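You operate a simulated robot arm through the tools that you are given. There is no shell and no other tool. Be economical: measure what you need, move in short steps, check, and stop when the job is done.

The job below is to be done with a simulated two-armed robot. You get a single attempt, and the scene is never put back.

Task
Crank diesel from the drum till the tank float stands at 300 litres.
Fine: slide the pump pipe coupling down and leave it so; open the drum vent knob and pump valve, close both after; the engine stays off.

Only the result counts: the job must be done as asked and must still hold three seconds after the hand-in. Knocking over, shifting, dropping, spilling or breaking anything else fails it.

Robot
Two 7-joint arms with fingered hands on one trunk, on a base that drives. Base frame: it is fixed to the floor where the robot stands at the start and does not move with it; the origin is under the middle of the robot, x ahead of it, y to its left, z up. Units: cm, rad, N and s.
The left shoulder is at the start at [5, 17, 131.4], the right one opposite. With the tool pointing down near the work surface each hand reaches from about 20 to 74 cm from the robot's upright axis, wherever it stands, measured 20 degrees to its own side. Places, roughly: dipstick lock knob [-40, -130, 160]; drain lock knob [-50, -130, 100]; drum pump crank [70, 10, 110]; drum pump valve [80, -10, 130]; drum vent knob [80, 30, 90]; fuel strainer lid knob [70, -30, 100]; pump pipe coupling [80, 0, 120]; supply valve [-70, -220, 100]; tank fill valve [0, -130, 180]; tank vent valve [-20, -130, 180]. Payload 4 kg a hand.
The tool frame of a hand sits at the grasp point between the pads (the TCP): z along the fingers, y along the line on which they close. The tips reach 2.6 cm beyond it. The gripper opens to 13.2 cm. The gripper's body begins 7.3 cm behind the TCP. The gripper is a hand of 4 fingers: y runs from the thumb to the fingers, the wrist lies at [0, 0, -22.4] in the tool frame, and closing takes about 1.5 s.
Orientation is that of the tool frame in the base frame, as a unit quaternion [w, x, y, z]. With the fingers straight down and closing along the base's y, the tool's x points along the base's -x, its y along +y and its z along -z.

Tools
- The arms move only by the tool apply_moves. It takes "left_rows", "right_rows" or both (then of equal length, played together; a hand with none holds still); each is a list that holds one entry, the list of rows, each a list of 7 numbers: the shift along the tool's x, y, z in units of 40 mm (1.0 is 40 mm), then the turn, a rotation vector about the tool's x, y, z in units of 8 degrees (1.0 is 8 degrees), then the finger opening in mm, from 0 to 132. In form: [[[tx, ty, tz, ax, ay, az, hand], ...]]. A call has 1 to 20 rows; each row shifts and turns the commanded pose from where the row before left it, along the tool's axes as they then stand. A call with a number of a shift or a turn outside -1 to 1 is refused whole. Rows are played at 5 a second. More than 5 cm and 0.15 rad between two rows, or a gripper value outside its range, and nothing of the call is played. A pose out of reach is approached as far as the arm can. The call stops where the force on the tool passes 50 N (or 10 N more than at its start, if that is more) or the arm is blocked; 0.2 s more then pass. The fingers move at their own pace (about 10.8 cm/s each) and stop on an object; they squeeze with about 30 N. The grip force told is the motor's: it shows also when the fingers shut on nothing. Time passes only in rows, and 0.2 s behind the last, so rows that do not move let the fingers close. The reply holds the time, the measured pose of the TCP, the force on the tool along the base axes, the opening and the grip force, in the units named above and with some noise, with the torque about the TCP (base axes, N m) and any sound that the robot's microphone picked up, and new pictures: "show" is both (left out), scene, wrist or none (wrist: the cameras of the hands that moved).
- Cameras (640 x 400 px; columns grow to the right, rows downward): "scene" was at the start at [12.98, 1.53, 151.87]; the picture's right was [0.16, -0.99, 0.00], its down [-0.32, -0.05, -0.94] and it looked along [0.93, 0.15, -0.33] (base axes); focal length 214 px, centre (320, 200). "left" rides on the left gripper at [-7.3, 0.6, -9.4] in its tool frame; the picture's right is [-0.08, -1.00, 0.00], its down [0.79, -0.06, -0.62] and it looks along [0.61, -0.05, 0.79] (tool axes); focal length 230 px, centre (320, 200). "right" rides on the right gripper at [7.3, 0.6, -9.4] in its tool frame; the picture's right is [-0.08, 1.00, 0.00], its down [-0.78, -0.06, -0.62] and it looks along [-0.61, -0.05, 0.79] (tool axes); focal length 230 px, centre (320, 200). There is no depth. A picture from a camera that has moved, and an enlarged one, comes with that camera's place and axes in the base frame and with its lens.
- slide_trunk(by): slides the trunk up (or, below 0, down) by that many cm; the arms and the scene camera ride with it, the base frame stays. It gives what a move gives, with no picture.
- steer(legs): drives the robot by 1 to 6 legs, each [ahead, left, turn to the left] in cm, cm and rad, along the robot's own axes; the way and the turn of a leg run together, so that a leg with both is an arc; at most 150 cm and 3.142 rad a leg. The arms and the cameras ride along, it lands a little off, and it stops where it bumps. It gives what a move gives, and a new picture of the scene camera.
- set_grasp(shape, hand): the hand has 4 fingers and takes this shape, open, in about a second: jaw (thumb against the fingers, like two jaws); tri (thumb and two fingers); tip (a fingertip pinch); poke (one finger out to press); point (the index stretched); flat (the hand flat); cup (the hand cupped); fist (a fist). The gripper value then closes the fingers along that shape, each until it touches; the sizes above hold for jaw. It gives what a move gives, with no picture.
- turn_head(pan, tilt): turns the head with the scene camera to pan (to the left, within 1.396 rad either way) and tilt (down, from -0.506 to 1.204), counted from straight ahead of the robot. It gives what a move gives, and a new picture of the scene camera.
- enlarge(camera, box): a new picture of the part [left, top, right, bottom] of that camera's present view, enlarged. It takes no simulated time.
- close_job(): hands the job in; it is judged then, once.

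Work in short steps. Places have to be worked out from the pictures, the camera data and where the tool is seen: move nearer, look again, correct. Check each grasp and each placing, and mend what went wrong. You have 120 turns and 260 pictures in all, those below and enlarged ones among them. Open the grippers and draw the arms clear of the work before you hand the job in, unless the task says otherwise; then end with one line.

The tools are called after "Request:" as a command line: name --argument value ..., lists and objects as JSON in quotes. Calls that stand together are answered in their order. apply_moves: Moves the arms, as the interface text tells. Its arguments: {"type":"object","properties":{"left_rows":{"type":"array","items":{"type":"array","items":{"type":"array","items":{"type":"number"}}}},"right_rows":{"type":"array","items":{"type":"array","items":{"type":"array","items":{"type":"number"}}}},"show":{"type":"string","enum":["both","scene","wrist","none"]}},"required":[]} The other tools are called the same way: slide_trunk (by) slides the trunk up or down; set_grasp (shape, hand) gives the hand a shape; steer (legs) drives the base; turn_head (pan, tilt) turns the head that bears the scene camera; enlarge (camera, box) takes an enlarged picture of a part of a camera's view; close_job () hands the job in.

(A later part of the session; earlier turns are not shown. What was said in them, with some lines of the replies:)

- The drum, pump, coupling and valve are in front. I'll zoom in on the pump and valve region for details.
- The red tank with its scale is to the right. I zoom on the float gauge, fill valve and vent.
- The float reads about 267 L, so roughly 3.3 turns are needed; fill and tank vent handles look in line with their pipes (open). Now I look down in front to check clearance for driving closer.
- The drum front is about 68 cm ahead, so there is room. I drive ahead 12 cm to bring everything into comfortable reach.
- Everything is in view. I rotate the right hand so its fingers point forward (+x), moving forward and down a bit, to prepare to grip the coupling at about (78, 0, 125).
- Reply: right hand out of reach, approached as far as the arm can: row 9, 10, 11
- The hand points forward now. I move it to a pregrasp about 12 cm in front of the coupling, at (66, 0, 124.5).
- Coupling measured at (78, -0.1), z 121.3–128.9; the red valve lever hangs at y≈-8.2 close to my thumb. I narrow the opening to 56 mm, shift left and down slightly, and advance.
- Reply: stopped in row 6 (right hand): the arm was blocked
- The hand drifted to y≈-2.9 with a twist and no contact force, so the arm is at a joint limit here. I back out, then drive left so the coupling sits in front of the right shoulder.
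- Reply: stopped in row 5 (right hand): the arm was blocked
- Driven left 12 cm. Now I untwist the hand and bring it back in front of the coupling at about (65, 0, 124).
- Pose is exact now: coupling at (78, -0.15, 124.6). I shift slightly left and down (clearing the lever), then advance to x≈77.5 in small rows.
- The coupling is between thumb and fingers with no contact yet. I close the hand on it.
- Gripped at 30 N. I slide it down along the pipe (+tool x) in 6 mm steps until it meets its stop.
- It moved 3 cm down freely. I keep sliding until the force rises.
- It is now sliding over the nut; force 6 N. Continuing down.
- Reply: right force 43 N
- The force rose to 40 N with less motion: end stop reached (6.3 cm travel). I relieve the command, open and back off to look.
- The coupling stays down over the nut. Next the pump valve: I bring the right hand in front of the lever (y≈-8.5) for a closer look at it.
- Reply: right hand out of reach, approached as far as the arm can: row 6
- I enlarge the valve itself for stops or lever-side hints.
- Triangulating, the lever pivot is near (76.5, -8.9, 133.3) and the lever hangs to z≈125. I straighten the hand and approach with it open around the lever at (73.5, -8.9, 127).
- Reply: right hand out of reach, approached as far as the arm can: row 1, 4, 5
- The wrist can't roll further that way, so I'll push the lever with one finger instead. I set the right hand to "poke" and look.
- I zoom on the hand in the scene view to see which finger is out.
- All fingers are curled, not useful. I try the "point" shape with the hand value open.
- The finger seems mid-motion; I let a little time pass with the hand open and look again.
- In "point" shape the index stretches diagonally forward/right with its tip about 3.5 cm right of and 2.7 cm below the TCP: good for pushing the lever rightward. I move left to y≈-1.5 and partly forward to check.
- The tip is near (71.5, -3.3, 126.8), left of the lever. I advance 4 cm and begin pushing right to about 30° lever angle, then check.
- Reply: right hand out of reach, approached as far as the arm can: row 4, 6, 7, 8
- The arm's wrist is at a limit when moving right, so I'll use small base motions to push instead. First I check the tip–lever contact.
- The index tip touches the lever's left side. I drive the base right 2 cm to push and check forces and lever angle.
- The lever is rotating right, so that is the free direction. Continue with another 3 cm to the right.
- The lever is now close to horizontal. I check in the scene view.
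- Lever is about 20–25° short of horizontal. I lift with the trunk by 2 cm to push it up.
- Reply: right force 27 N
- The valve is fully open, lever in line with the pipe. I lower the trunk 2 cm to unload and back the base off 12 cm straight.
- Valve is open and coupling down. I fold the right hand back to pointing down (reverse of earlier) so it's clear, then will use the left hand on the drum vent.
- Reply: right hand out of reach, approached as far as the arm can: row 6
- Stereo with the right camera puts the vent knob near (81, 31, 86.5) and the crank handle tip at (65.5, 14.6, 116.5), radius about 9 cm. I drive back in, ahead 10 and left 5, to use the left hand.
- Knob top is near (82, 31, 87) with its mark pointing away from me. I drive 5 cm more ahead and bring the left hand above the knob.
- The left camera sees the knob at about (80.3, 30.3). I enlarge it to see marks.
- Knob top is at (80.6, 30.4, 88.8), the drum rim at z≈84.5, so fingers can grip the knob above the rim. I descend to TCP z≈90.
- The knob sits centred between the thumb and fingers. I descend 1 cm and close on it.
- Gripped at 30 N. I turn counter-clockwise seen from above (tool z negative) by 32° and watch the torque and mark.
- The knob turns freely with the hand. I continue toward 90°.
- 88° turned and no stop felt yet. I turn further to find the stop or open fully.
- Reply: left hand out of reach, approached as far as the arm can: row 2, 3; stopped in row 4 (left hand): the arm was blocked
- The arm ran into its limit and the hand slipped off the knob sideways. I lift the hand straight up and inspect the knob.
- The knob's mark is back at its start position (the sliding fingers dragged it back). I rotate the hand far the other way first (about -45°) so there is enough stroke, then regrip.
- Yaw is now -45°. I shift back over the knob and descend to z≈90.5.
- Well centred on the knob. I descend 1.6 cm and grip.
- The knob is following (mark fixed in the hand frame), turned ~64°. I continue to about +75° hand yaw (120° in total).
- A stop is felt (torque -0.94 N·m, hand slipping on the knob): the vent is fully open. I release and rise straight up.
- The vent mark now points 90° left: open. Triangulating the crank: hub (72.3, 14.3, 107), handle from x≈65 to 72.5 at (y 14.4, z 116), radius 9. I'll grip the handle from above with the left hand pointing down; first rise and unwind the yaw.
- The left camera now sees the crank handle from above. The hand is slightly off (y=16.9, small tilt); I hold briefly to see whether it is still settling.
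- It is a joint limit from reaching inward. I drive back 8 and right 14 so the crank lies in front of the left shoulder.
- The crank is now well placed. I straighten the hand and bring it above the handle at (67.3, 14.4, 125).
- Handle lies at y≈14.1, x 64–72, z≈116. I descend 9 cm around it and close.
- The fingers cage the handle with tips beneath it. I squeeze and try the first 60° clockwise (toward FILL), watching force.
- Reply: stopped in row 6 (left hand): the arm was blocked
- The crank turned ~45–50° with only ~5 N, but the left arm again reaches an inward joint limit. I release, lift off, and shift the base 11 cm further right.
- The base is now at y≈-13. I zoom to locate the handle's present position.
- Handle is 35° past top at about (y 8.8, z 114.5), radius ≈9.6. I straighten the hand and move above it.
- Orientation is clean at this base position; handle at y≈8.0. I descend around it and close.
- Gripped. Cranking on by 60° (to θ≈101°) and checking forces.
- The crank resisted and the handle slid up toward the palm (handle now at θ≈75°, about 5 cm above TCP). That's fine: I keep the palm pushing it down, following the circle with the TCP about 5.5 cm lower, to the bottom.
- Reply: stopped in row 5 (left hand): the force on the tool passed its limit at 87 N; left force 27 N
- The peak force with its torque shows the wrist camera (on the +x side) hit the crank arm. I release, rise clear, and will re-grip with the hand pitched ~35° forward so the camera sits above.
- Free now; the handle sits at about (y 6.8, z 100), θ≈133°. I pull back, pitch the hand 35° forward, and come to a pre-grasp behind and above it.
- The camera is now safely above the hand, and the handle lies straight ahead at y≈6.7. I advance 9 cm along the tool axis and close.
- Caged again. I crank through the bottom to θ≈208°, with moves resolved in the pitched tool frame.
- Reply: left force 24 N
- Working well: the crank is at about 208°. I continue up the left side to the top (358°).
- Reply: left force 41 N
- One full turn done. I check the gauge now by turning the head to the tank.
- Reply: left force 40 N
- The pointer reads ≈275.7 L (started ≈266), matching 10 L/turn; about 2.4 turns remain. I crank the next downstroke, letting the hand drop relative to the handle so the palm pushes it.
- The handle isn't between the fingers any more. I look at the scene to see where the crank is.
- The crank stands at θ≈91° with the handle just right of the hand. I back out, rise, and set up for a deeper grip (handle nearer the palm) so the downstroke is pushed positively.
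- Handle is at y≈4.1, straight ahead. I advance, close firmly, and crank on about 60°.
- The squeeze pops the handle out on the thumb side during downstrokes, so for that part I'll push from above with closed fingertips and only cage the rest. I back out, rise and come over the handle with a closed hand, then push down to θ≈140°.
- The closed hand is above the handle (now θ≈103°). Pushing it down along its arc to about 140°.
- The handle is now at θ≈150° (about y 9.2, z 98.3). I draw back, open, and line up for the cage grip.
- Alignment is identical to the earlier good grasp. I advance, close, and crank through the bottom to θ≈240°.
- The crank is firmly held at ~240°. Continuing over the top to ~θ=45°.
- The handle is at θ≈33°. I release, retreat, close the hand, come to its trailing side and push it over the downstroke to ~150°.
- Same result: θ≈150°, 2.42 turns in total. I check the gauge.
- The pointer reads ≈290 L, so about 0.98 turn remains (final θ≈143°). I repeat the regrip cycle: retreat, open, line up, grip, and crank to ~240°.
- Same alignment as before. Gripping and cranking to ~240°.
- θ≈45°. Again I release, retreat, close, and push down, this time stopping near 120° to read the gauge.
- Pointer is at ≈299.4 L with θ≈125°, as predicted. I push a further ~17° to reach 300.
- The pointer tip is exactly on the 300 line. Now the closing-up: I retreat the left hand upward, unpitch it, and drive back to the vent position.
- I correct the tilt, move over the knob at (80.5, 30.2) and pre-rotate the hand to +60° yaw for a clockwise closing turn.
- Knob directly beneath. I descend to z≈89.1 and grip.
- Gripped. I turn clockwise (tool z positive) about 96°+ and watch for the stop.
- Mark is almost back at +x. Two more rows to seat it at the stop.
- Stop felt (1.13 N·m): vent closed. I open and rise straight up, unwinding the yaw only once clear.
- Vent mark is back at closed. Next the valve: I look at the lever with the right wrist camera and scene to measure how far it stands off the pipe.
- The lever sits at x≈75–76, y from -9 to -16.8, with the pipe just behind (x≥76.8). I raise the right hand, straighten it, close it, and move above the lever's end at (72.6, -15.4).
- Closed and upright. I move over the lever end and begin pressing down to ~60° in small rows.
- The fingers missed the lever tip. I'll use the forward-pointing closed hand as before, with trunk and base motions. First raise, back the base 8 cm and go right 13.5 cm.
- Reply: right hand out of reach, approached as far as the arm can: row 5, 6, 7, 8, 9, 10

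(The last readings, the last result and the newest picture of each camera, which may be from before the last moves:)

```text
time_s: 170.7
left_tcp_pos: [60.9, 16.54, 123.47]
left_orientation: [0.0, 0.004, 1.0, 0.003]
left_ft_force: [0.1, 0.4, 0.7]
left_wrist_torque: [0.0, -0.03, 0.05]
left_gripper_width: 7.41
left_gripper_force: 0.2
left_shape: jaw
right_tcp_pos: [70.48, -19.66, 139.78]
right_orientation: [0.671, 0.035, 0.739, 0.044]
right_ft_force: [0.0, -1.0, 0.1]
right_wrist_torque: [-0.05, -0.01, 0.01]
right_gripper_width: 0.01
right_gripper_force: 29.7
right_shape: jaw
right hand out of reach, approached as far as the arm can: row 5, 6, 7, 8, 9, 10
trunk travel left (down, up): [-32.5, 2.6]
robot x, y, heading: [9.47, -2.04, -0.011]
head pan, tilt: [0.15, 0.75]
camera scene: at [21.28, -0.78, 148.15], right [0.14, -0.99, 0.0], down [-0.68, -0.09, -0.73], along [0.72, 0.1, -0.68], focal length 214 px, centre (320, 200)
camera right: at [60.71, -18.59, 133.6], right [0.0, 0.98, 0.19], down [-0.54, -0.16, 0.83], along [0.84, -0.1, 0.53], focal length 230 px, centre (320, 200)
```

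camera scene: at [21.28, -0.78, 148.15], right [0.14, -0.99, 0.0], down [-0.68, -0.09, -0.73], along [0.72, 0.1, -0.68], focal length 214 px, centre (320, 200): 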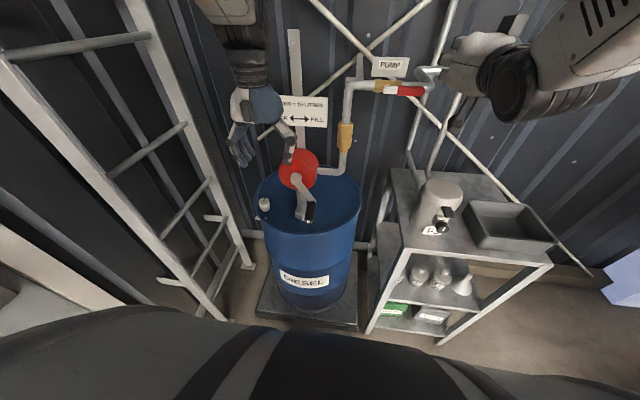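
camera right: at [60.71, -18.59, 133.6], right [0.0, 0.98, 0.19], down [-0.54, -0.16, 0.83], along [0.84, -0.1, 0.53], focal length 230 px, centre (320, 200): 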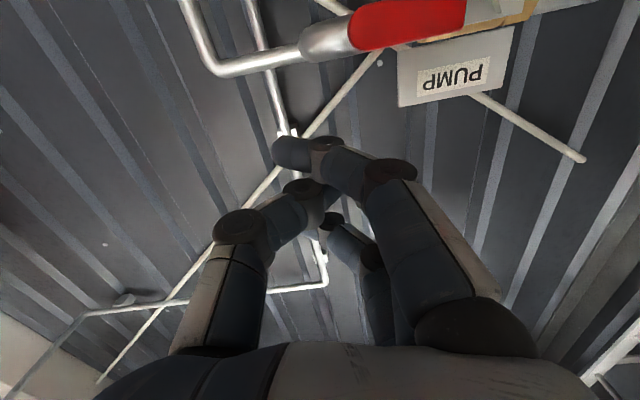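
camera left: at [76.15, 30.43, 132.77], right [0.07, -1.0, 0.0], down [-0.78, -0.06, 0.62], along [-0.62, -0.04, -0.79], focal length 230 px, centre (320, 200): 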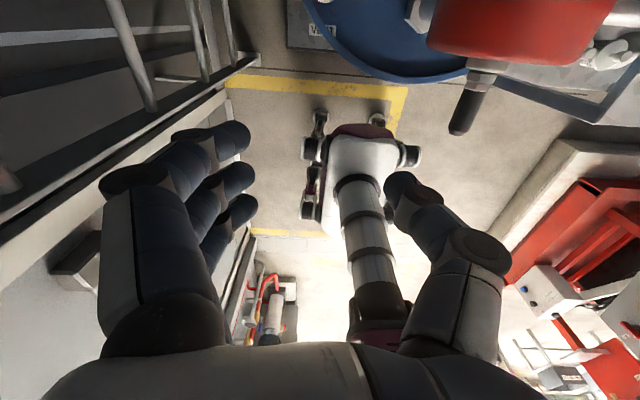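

The hand points forward above the lever level; the index tip is at about (71.7, -21.5, 137). I drive left 6.5 and ahead 4 to put the tip above the lever's outer part.

Request:
steer --legs '[[0, 6.5, 0], [4, 0, 0]]'

Request:
enlarge --camera "right" --box '[200, 0, 520, 200]'

Request:
enlarge --camera "scene" --box '[340, 40, 500, 140]'

```text
time_s: 172.4
left_tcp_pos: [64.74, 22.98, 123.42]
left_orientation: [-0.001, 0.003, 1.0, 0.002]
left_ft_force: [0.5, -0.2, 0.6]
left_wrist_torque: [-0.01, 0.04, 0.0]
left_gripper_width: 7.45
left_gripper_force: 0.0
left_shape: jaw
right_tcp_pos: [74.8, -13.62, 139.17]
right_orientation: [0.668, 0.035, 0.742, 0.042]
right_ft_force: [0.2, 0.4, -1.0]
right_wrist_torque: [0.01, 0.0, 0.02]
right_gripper_width: 0.01
right_gripper_force: 30.4
right_shape: jaw
trunk travel left (down, up): [-32.5, 2.6]
robot x, y, heading: [13.19, 4.57, -0.011]
head pan, tilt: [0.15, 0.75]
camera scene: at [25.32, 5.67, 148.14], right [0.14, -0.99, 0.0], down [-0.68, -0.09, -0.73], along [0.72, 0.1, -0.68], focal length 214 px, centre (320, 200)
```

scene: 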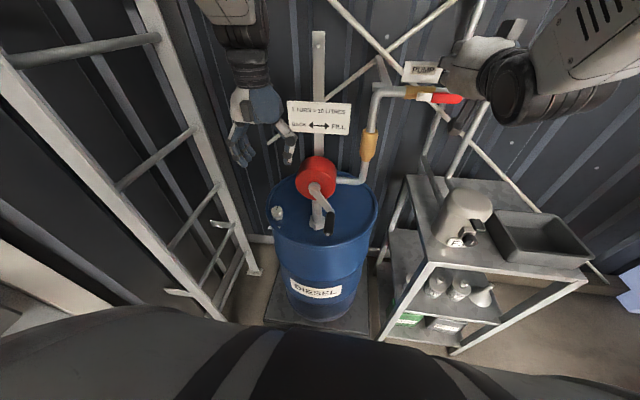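

```text
2.00 times, centred on (360, 100) of right
camera zoom: at [64.81, -12.35, 133.12], right [0.0, 0.98, 0.19], down [-0.53, -0.16, 0.83], along [0.85, -0.1, 0.52], focal length 460 px, centre (240, 400)
```

zoom: 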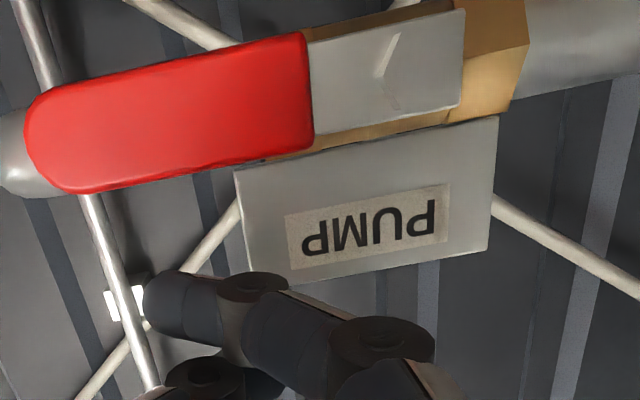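

```text
4.00 times, centred on (420, 90) of scene
camera zoom: at [25.32, 5.67, 148.14], right [0.14, -0.99, 0.0], down [-0.68, -0.09, -0.73], along [0.72, 0.1, -0.68], focal length 858 px, centre (-80, 640)
```

zoom: 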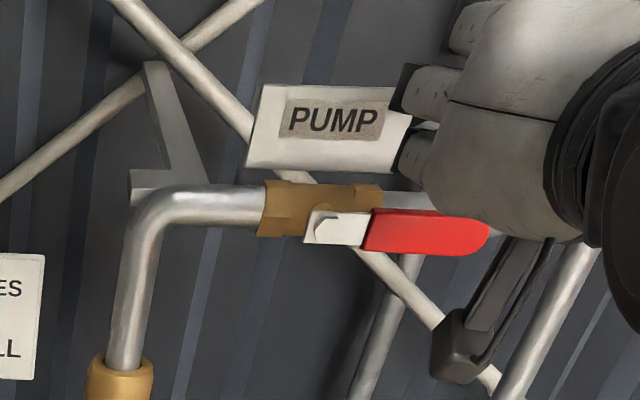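

The index tip is right above the lever (x≈75, y≈-15). I lower the trunk 4 cm to push the lever down.

Request:
slide_trunk --by -4

Request:
enlarge --camera "right" --box '[200, 0, 520, 200]'

Request:
enlarge --camera "scene" --box '[340, 40, 500, 140]'

```text
time_s: 173.2
left_tcp_pos: [64.59, 23.01, 119.59]
left_orientation: [0.0, 0.002, 1.0, 0.003]
left_ft_force: [0.6, 0.2, -0.1]
left_wrist_torque: [0.02, 0.02, 0.0]
left_gripper_width: 7.44
left_gripper_force: 0.0
left_shape: jaw
right_tcp_pos: [74.76, -15.46, 135.73]
right_orientation: [0.667, 0.071, 0.739, 0.064]
right_ft_force: [0.1, 0.4, 0.3]
right_wrist_torque: [-0.01, -0.01, 0.01]
right_gripper_width: 0.04
right_gripper_force: 29.8
right_shape: jaw
trunk travel left (down, up): [-28.5, 6.6]
robot x, y, heading: [13.34, 4.68, -0.014]
head pan, tilt: [0.15, 0.75]
```

```text
2.00 times, centred on (360, 100) of right
camera zoom: at [64.79, -13.54, 129.77], right [0.03, 0.96, 0.26], down [-0.54, -0.21, 0.82], along [0.84, -0.16, 0.51], focal length 460 px, centre (240, 400)
```

zoom: 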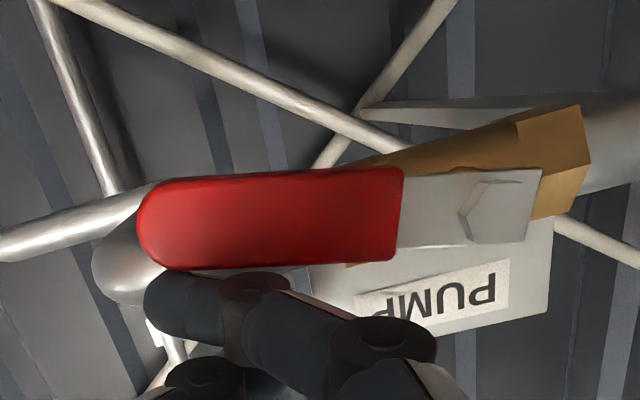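

```text
4.00 times, centred on (420, 90) of scene
camera zoom: at [25.44, 5.64, 144.13], right [0.14, -0.99, 0.0], down [-0.68, -0.09, -0.73], along [0.72, 0.1, -0.68], focal length 858 px, centre (-80, 640)
```

zoom: 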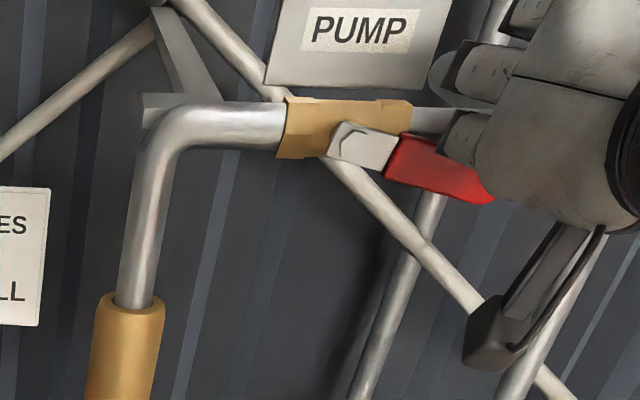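

It works, lever moved ~15–20° down. I continue: trunk down another 4 cm.

Request:
slide_trunk --by -4

Request:
enlarge --camera "right" --box '[200, 0, 520, 200]'

Request:
enlarge --camera "scene" --box '[340, 20, 500, 120]'

```text
time_s: 174.1
left_tcp_pos: [64.63, 23.05, 115.52]
left_orientation: [0.0, 0.004, 1.0, 0.002]
left_ft_force: [-0.3, 0.6, 0.5]
left_wrist_torque: [-0.02, 0.0, -0.03]
left_gripper_width: 7.43
left_gripper_force: 0.1
left_shape: jaw
right_tcp_pos: [74.84, -15.6, 131.24]
right_orientation: [0.664, 0.071, 0.742, 0.063]
right_ft_force: [-0.8, 0.0, -0.1]
right_wrist_torque: [0.01, 0.0, 0.0]
right_gripper_width: 0.02
right_gripper_force: 29.9
right_shape: jaw
trunk travel left (down, up): [-24.5, 10.6]
robot x, y, heading: [13.05, 4.09, -0.013]
head pan, tilt: [0.15, 0.75]
```

```text
2.00 times, centred on (360, 100) of right
camera zoom: at [64.84, -13.59, 125.28], right [0.03, 0.96, 0.26], down [-0.53, -0.21, 0.82], along [0.85, -0.16, 0.5], focal length 460 px, centre (240, 400)
```

zoom: 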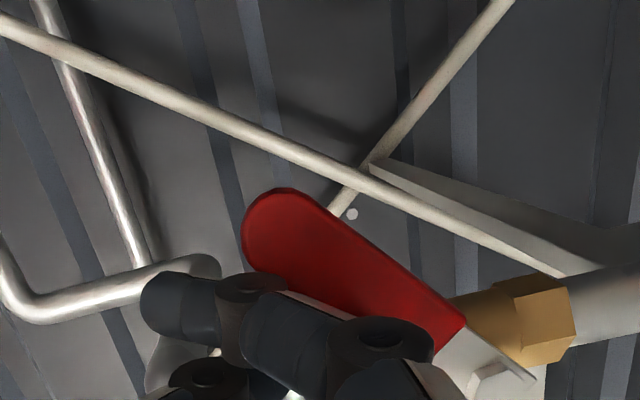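

```text
4.00 times, centred on (420, 70) of scene
camera zoom: at [26.42, 5.7, 140.05], right [0.14, -0.99, 0.0], down [-0.67, -0.09, -0.73], along [0.72, 0.1, -0.68], focal length 858 px, centre (-80, 720)
```

zoom: 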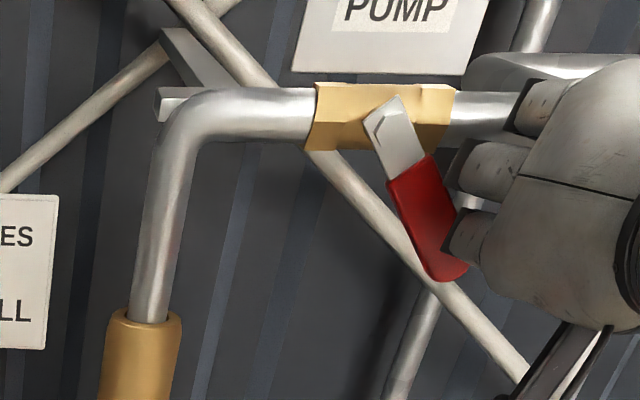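

The lever is within ~30° of hanging. Now I drive left 3.5 cm to push it the rest of the way.

Request:
steer --legs '[[0, 3.5, 0]]'

Request:
enlarge --camera "scene" --box '[340, 20, 500, 120]'

Request:
enlarge --camera "right" --box '[200, 0, 520, 200]'

```text
time_s: 175.1
left_tcp_pos: [64.6, 25.94, 115.67]
left_orientation: [0.001, 0.004, 1.0, 0.004]
left_ft_force: [-0.1, -1.0, -0.1]
left_wrist_torque: [0.01, 0.02, -0.04]
left_gripper_width: 7.44
left_gripper_force: 0.0
left_shape: jaw
right_tcp_pos: [74.59, -12.79, 131.62]
right_orientation: [0.667, 0.073, 0.739, 0.064]
right_ft_force: [-12.6, -28.9, -11.8]
right_wrist_torque: [-0.2, 0.04, 0.13]
right_gripper_width: 0.0
right_gripper_force: 30.2
right_shape: jaw
trunk travel left (down, up): [-24.5, 10.6]
robot x, y, heading: [13.34, 8.04, -0.01]
head pan, tilt: [0.15, 0.75]
camera scene: at [26.43, 8.57, 140.05], right [0.14, -0.99, 0.0], down [-0.67, -0.09, -0.73], along [0.73, 0.1, -0.68], focal length 214 px, centre (320, 200)
```

scene: 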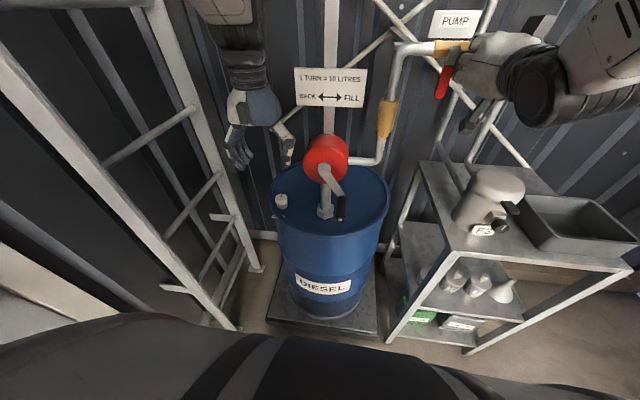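

```text
4.00 times, centred on (420, 70) of scene
camera zoom: at [26.43, 8.57, 140.05], right [0.14, -0.99, 0.0], down [-0.67, -0.09, -0.73], along [0.73, 0.1, -0.68], focal length 858 px, centre (-80, 720)
```

zoom: 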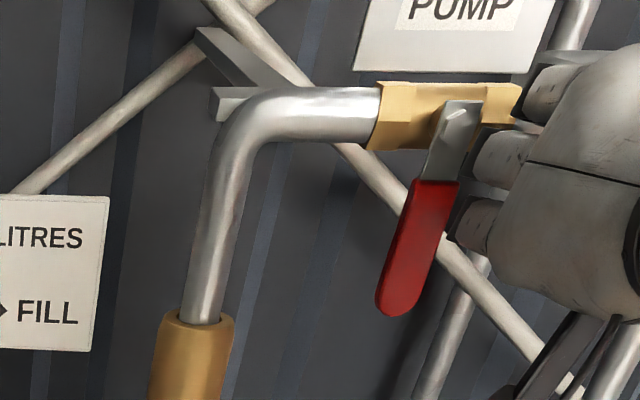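

```text
2.00 times, centred on (360, 100) of right
camera zoom: at [64.75, -10.72, 125.62], right [0.03, 0.96, 0.27], down [-0.54, -0.21, 0.82], along [0.84, -0.17, 0.51], focal length 460 px, centre (240, 400)
```

zoom: 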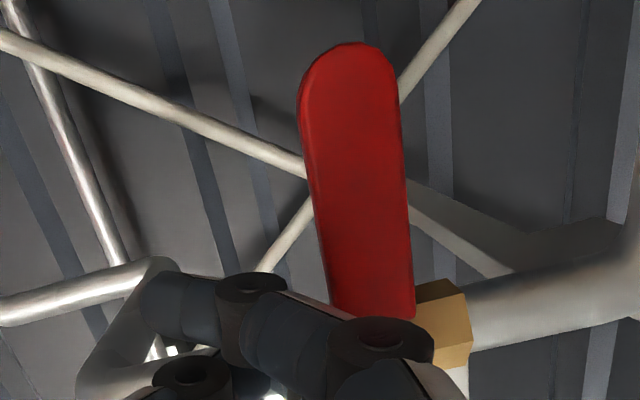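

The lever hangs down against its stop (29 N reaction): closed. I back the hand off to the right, then reverse away.

Request:
steer --legs '[[0, -2, 0], [-14, 0, 0]]'

Request:
enlarge --camera "scene" --box '[290, 20, 482, 140]'

Request:
enlarge --camera "scene" --box '[250, 130, 410, 230]'

```text
time_s: 176.9
left_tcp_pos: [50.97, 24.64, 115.7]
left_orientation: [0.0, 0.003, 1.0, 0.003]
left_ft_force: [-0.2, -1.0, -0.1]
left_wrist_torque: [0.04, -0.02, -0.03]
left_gripper_width: 7.43
left_gripper_force: 0.1
left_shape: jaw
right_tcp_pos: [60.99, -14.08, 131.63]
right_orientation: [0.667, 0.074, 0.739, 0.067]
right_ft_force: [-0.7, 0.3, 0.1]
right_wrist_torque: [-0.01, 0.02, 0.05]
right_gripper_width: 0.0
right_gripper_force: 30.0
right_shape: jaw
trunk travel left (down, up): [-24.5, 10.6]
robot x, y, heading: [-0.44, 6.45, -0.016]
head pan, tilt: [0.15, 0.75]
camera scene: at [12.73, 7.31, 140.05], right [0.14, -0.99, 0.0], down [-0.67, -0.09, -0.73], along [0.72, 0.1, -0.68], focal length 214 px, centre (320, 200)
```

scene: 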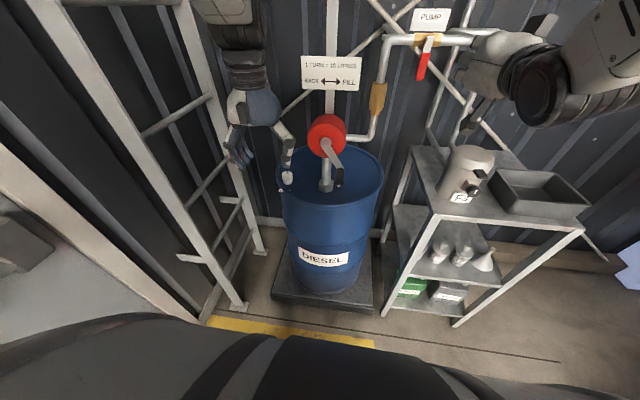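

```text
3.33 times, centred on (386, 80) of scene
camera zoom: at [12.73, 7.31, 140.05], right [0.14, -0.99, 0.0], down [-0.67, -0.09, -0.73], along [0.72, 0.1, -0.68], focal length 715 px, centre (100, 600)
```

zoom: 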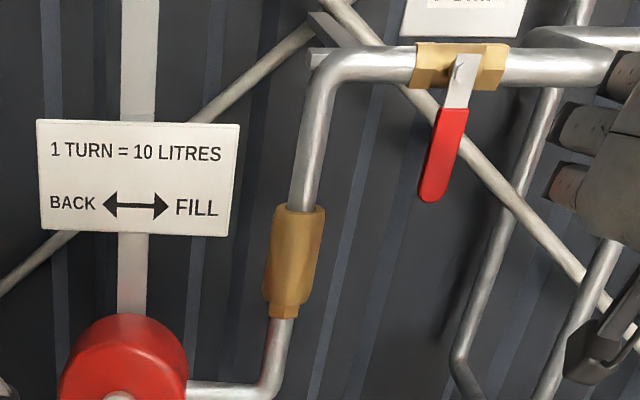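

```text
4.00 times, centred on (330, 180) of scene
camera zoom: at [12.73, 7.31, 140.05], right [0.14, -0.99, 0.0], down [-0.67, -0.09, -0.73], along [0.72, 0.1, -0.68], focal length 858 px, centre (280, 280)
```

zoom: 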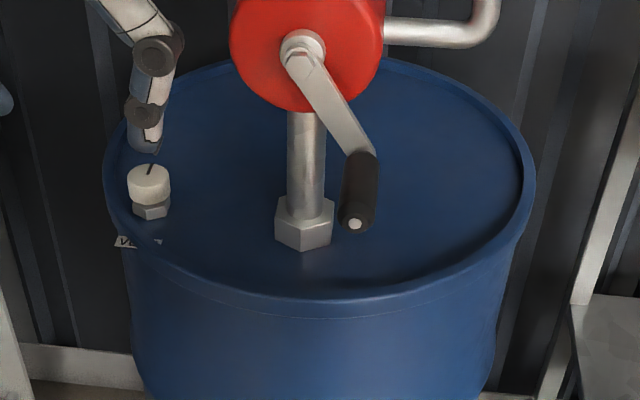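

Lever is parallel to the vertical pipe (closed), coupling down, vent closed. I open the right hand and do a final gauge check.

Request:
apply_moves --right_rows '[[[0, 0, -0.4, 0, 0, 0, 60], [0, 0, -0.4, 0, 0, 0, 100], [0, 0, 0, 0, 0, 0, 100], [0, 0, 0, 0, 0, 0, 100]]]' --show "none"

Request:
turn_head --pan -1.3 --tilt 0.1

Request:
enlarge --camera "scene" --box '[500, 110, 580, 190]'

```text
time_s: 177.9
left_tcp_pos: [50.99, 24.62, 115.61]
left_orientation: [0.0, 0.002, 1.0, 0.003]
left_ft_force: [0.3, -0.1, -0.6]
left_wrist_torque: [-0.02, 0.01, -0.01]
left_gripper_width: 7.4
left_gripper_force: 0.0
left_shape: jaw
right_tcp_pos: [59.42, -16.42, 131.19]
right_orientation: [0.666, 0.107, 0.733, 0.091]
right_ft_force: [-0.2, 1.0, 0.3]
right_wrist_torque: [-0.01, 0.02, -0.01]
right_gripper_width: 9.94
right_gripper_force: 0.1
right_shape: jaw
right hand out of reach, approached as far as the arm can: row 1, 2
trunk travel left (down, up): [-24.5, 10.6]
robot x, y, heading: [-0.15, 6.22, -0.01]
head pan, tilt: [0.15, 0.75]
```

```text
time_s: 179.4
left_tcp_pos: [51.08, 24.55, 115.57]
left_orientation: [-0.001, 0.003, 1.0, 0.002]
left_ft_force: [0.7, 0.6, -0.2]
left_wrist_torque: [0.0, 0.02, -0.03]
left_gripper_width: 7.43
left_gripper_force: 0.1
left_shape: jaw
right_tcp_pos: [59.51, -16.62, 130.76]
right_orientation: [0.662, 0.11, 0.735, 0.091]
right_ft_force: [-0.2, 0.4, -0.2]
right_wrist_torque: [0.02, 0.02, 0.02]
right_gripper_width: 9.99
right_gripper_force: 0.0
right_shape: jaw
trunk travel left (down, up): [-24.5, 10.6]
robot x, y, heading: [-0.3, 6.29, -0.014]
head pan, tilt: [-1.3, 0.099]
camera scene: at [13.68, 4.45, 145.9], right [-0.19, -0.98, 0.0], down [-0.1, 0.02, -0.99], along [0.98, -0.19, -0.1], focal length 214 px, centre (320, 200)
```

scene: 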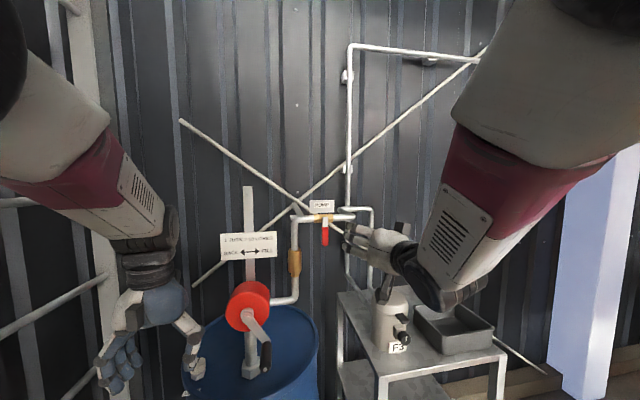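

```text
5.00 times, centred on (540, 150) of scene
camera zoom: at [13.68, 4.45, 145.9], right [-0.19, -0.98, 0.0], down [-0.1, 0.02, -0.99], along [0.98, -0.19, -0.1], focal length 1072 px, centre (-780, 450)
```

zoom: 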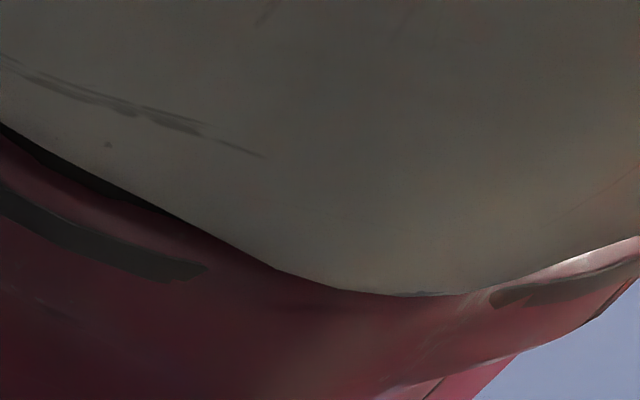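

The right elbow blocks the head's view. I back the base further, raise the trunk and fold the right hand down to clear the view.

Request:
steer --legs '[[-15, 0, 0]]'

Request:
slide_trunk --by 8

Request:
apply_moves --right_rows '[[[0, -0.3, 0.2, 0, 1, 0, 100], [0, -0.3, 0.2, 0, 1, 0, 100], [0, -0.3, 0.2, 0, 1, 0, 100], [0, -0.3, 0.1, 0, 1, 0, 100], [0, -0.3, 0, 0, 1, 0, 100], [0, -0.3, 0, 0, 1, 0, 100], [0, 0, 0, 0, 1, 0, 100], [0, 0, 0, 0, 1, 0, 100], [0, 0, 0, 0, 1, 0, 100], [0, 0, 0, 0, 1, 0, 100], [0, 0, 0, 0, 1, 0, 100], [0, 0, 0, 0, 0, 0, 100]]]' --show "none"

Request:
turn_head --pan -1.25 --tilt 0.1

```text
time_s: 180.8
left_tcp_pos: [35.95, 24.89, 115.58]
left_orientation: [0.0, 0.002, 1.0, 0.002]
left_ft_force: [0.6, 0.5, 0.4]
left_wrist_torque: [0.01, -0.03, 0.01]
left_gripper_width: 7.45
left_gripper_force: 0.0
left_shape: jaw
right_tcp_pos: [44.37, -16.3, 131.1]
right_orientation: [0.664, 0.109, 0.734, 0.092]
right_ft_force: [-0.6, 0.3, -0.1]
right_wrist_torque: [0.0, 0.01, 0.01]
right_gripper_width: 9.98
right_gripper_force: 0.1
right_shape: jaw
trunk travel left (down, up): [-24.5, 10.6]
robot x, y, heading: [-15.54, 6.28, -0.009]
head pan, tilt: [-1.3, 0.099]
camera scene: at [-1.47, 4.62, 146.03], right [-0.19, -0.98, 0.0], down [-0.09, 0.02, -1.0], along [0.98, -0.19, -0.09], focal length 214 px, centre (320, 200)
```

scene: 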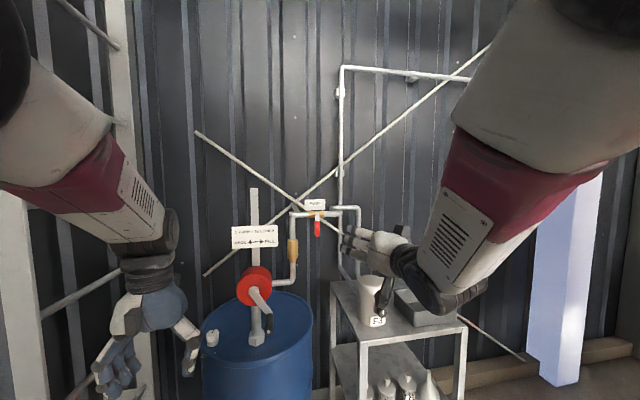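

```text
time_s: 182.0
left_tcp_pos: [35.91, 24.93, 123.5]
left_orientation: [-0.001, 0.002, 1.0, 0.002]
left_ft_force: [0.0, 0.5, -0.8]
left_wrist_torque: [0.03, 0.0, 0.01]
left_gripper_width: 7.43
left_gripper_force: 0.0
left_shape: jaw
right_tcp_pos: [44.56, -17.85, 139.46]
right_orientation: [0.663, 0.141, 0.727, 0.115]
right_ft_force: [-0.6, 0.1, -0.4]
right_wrist_torque: [-0.01, 0.01, 0.01]
right_gripper_width: 9.99
right_gripper_force: 0.0
right_shape: jaw
trunk travel left (down, up): [-32.5, 2.6]
robot x, y, heading: [-15.61, 6.15, -0.01]
head pan, tilt: [-1.3, 0.099]
```

```text
time_s: 184.6
left_tcp_pos: [35.93, 24.91, 123.51]
left_orientation: [0.0, 0.002, 1.0, 0.003]
left_ft_force: [0.5, -0.4, -0.6]
left_wrist_torque: [-0.01, -0.06, 0.06]
left_gripper_width: 7.4
left_gripper_force: 0.2
left_shape: jaw
right_tcp_pos: [46.77, -22.97, 136.21]
right_orientation: [-0.033, 0.013, 0.989, 0.143]
right_ft_force: [-0.7, -1.2, 0.2]
right_wrist_torque: [0.01, 0.01, 0.02]
right_gripper_width: 9.99
right_gripper_force: 0.0
right_shape: jaw
trunk travel left (down, up): [-32.5, 2.6]
robot x, y, heading: [-15.07, 6.01, -0.006]
head pan, tilt: [-1.3, 0.099]
```

```text
time_s: 185.2
left_tcp_pos: [36.01, 24.89, 123.65]
left_orientation: [-0.001, 0.002, 1.0, 0.002]
left_ft_force: [0.5, -0.4, -0.1]
left_wrist_torque: [0.0, -0.02, -0.04]
left_gripper_width: 7.44
left_gripper_force: 0.0
left_shape: jaw
right_tcp_pos: [46.95, -22.95, 136.14]
right_orientation: [-0.033, 0.014, 0.989, 0.142]
right_ft_force: [0.6, 0.6, -0.2]
right_wrist_torque: [0.0, 0.01, 0.03]
right_gripper_width: 9.95
right_gripper_force: 0.1
right_shape: jaw
trunk travel left (down, up): [-32.5, 2.6]
robot x, y, heading: [-15.37, 6.06, -0.004]
head pan, tilt: [-1.25, 0.099]
camera scene: at [-8.85, -2.41, 154.05], right [-0.95, -0.31, 0.0], down [-0.03, 0.09, -1.0], along [0.31, -0.95, -0.1], focal length 214 px, centre (320, 200)
```

scene: 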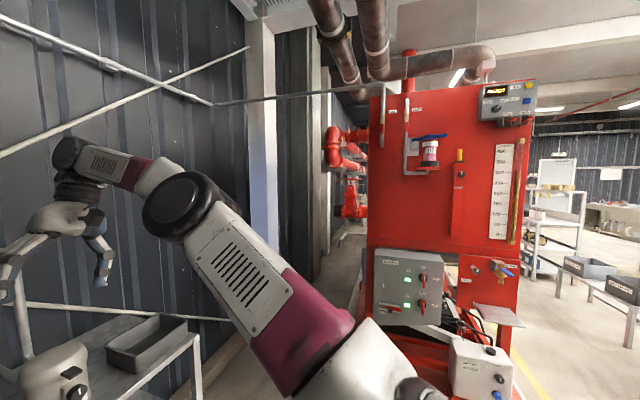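

Request:
enlarge --camera "scene" --box '[484, 140, 532, 190]'

Request:
enlarge --camera "scene" --box '[440, 70, 568, 150]'

```text
8.00 times, centred on (508, 165) of scene
camera zoom: at [-8.85, -2.41, 154.05], right [-0.95, -0.31, 0.0], down [-0.03, 0.09, -1.0], along [0.31, -0.95, -0.1], focal length 1716 px, centre (-1184, 480)
```

zoom: 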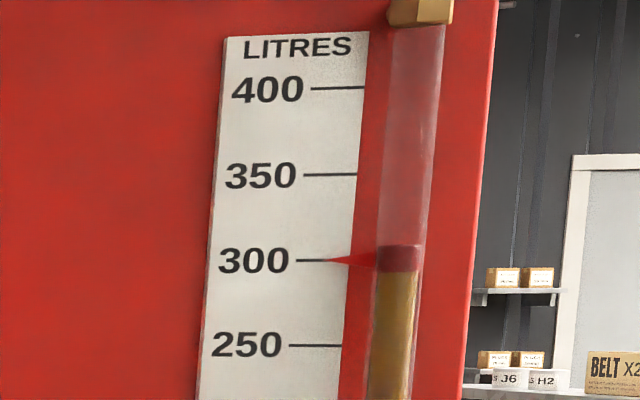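

```text
5.00 times, centred on (504, 110) of scene
camera zoom: at [-8.85, -2.41, 154.05], right [-0.95, -0.31, 0.0], down [-0.03, 0.09, -1.0], along [0.31, -0.95, -0.1], focal length 1072 px, centre (-600, 650)
```

zoom: 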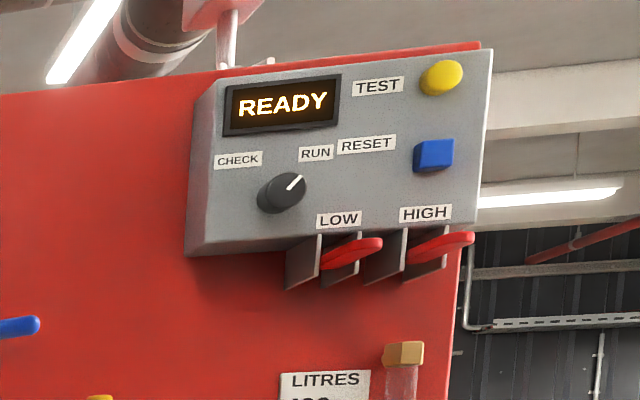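

The pointer is exactly at 300, the engine panel still reads READY, the valve and vent are closed, the coupling is down, and the arms are clear with the grippers open. Handing in.

Request:
close_job

```text
The job is handed in.
```

The tank float stands at 300 litres, with the coupling left down, the drum vent and pump valve closed again, and the engine never started.
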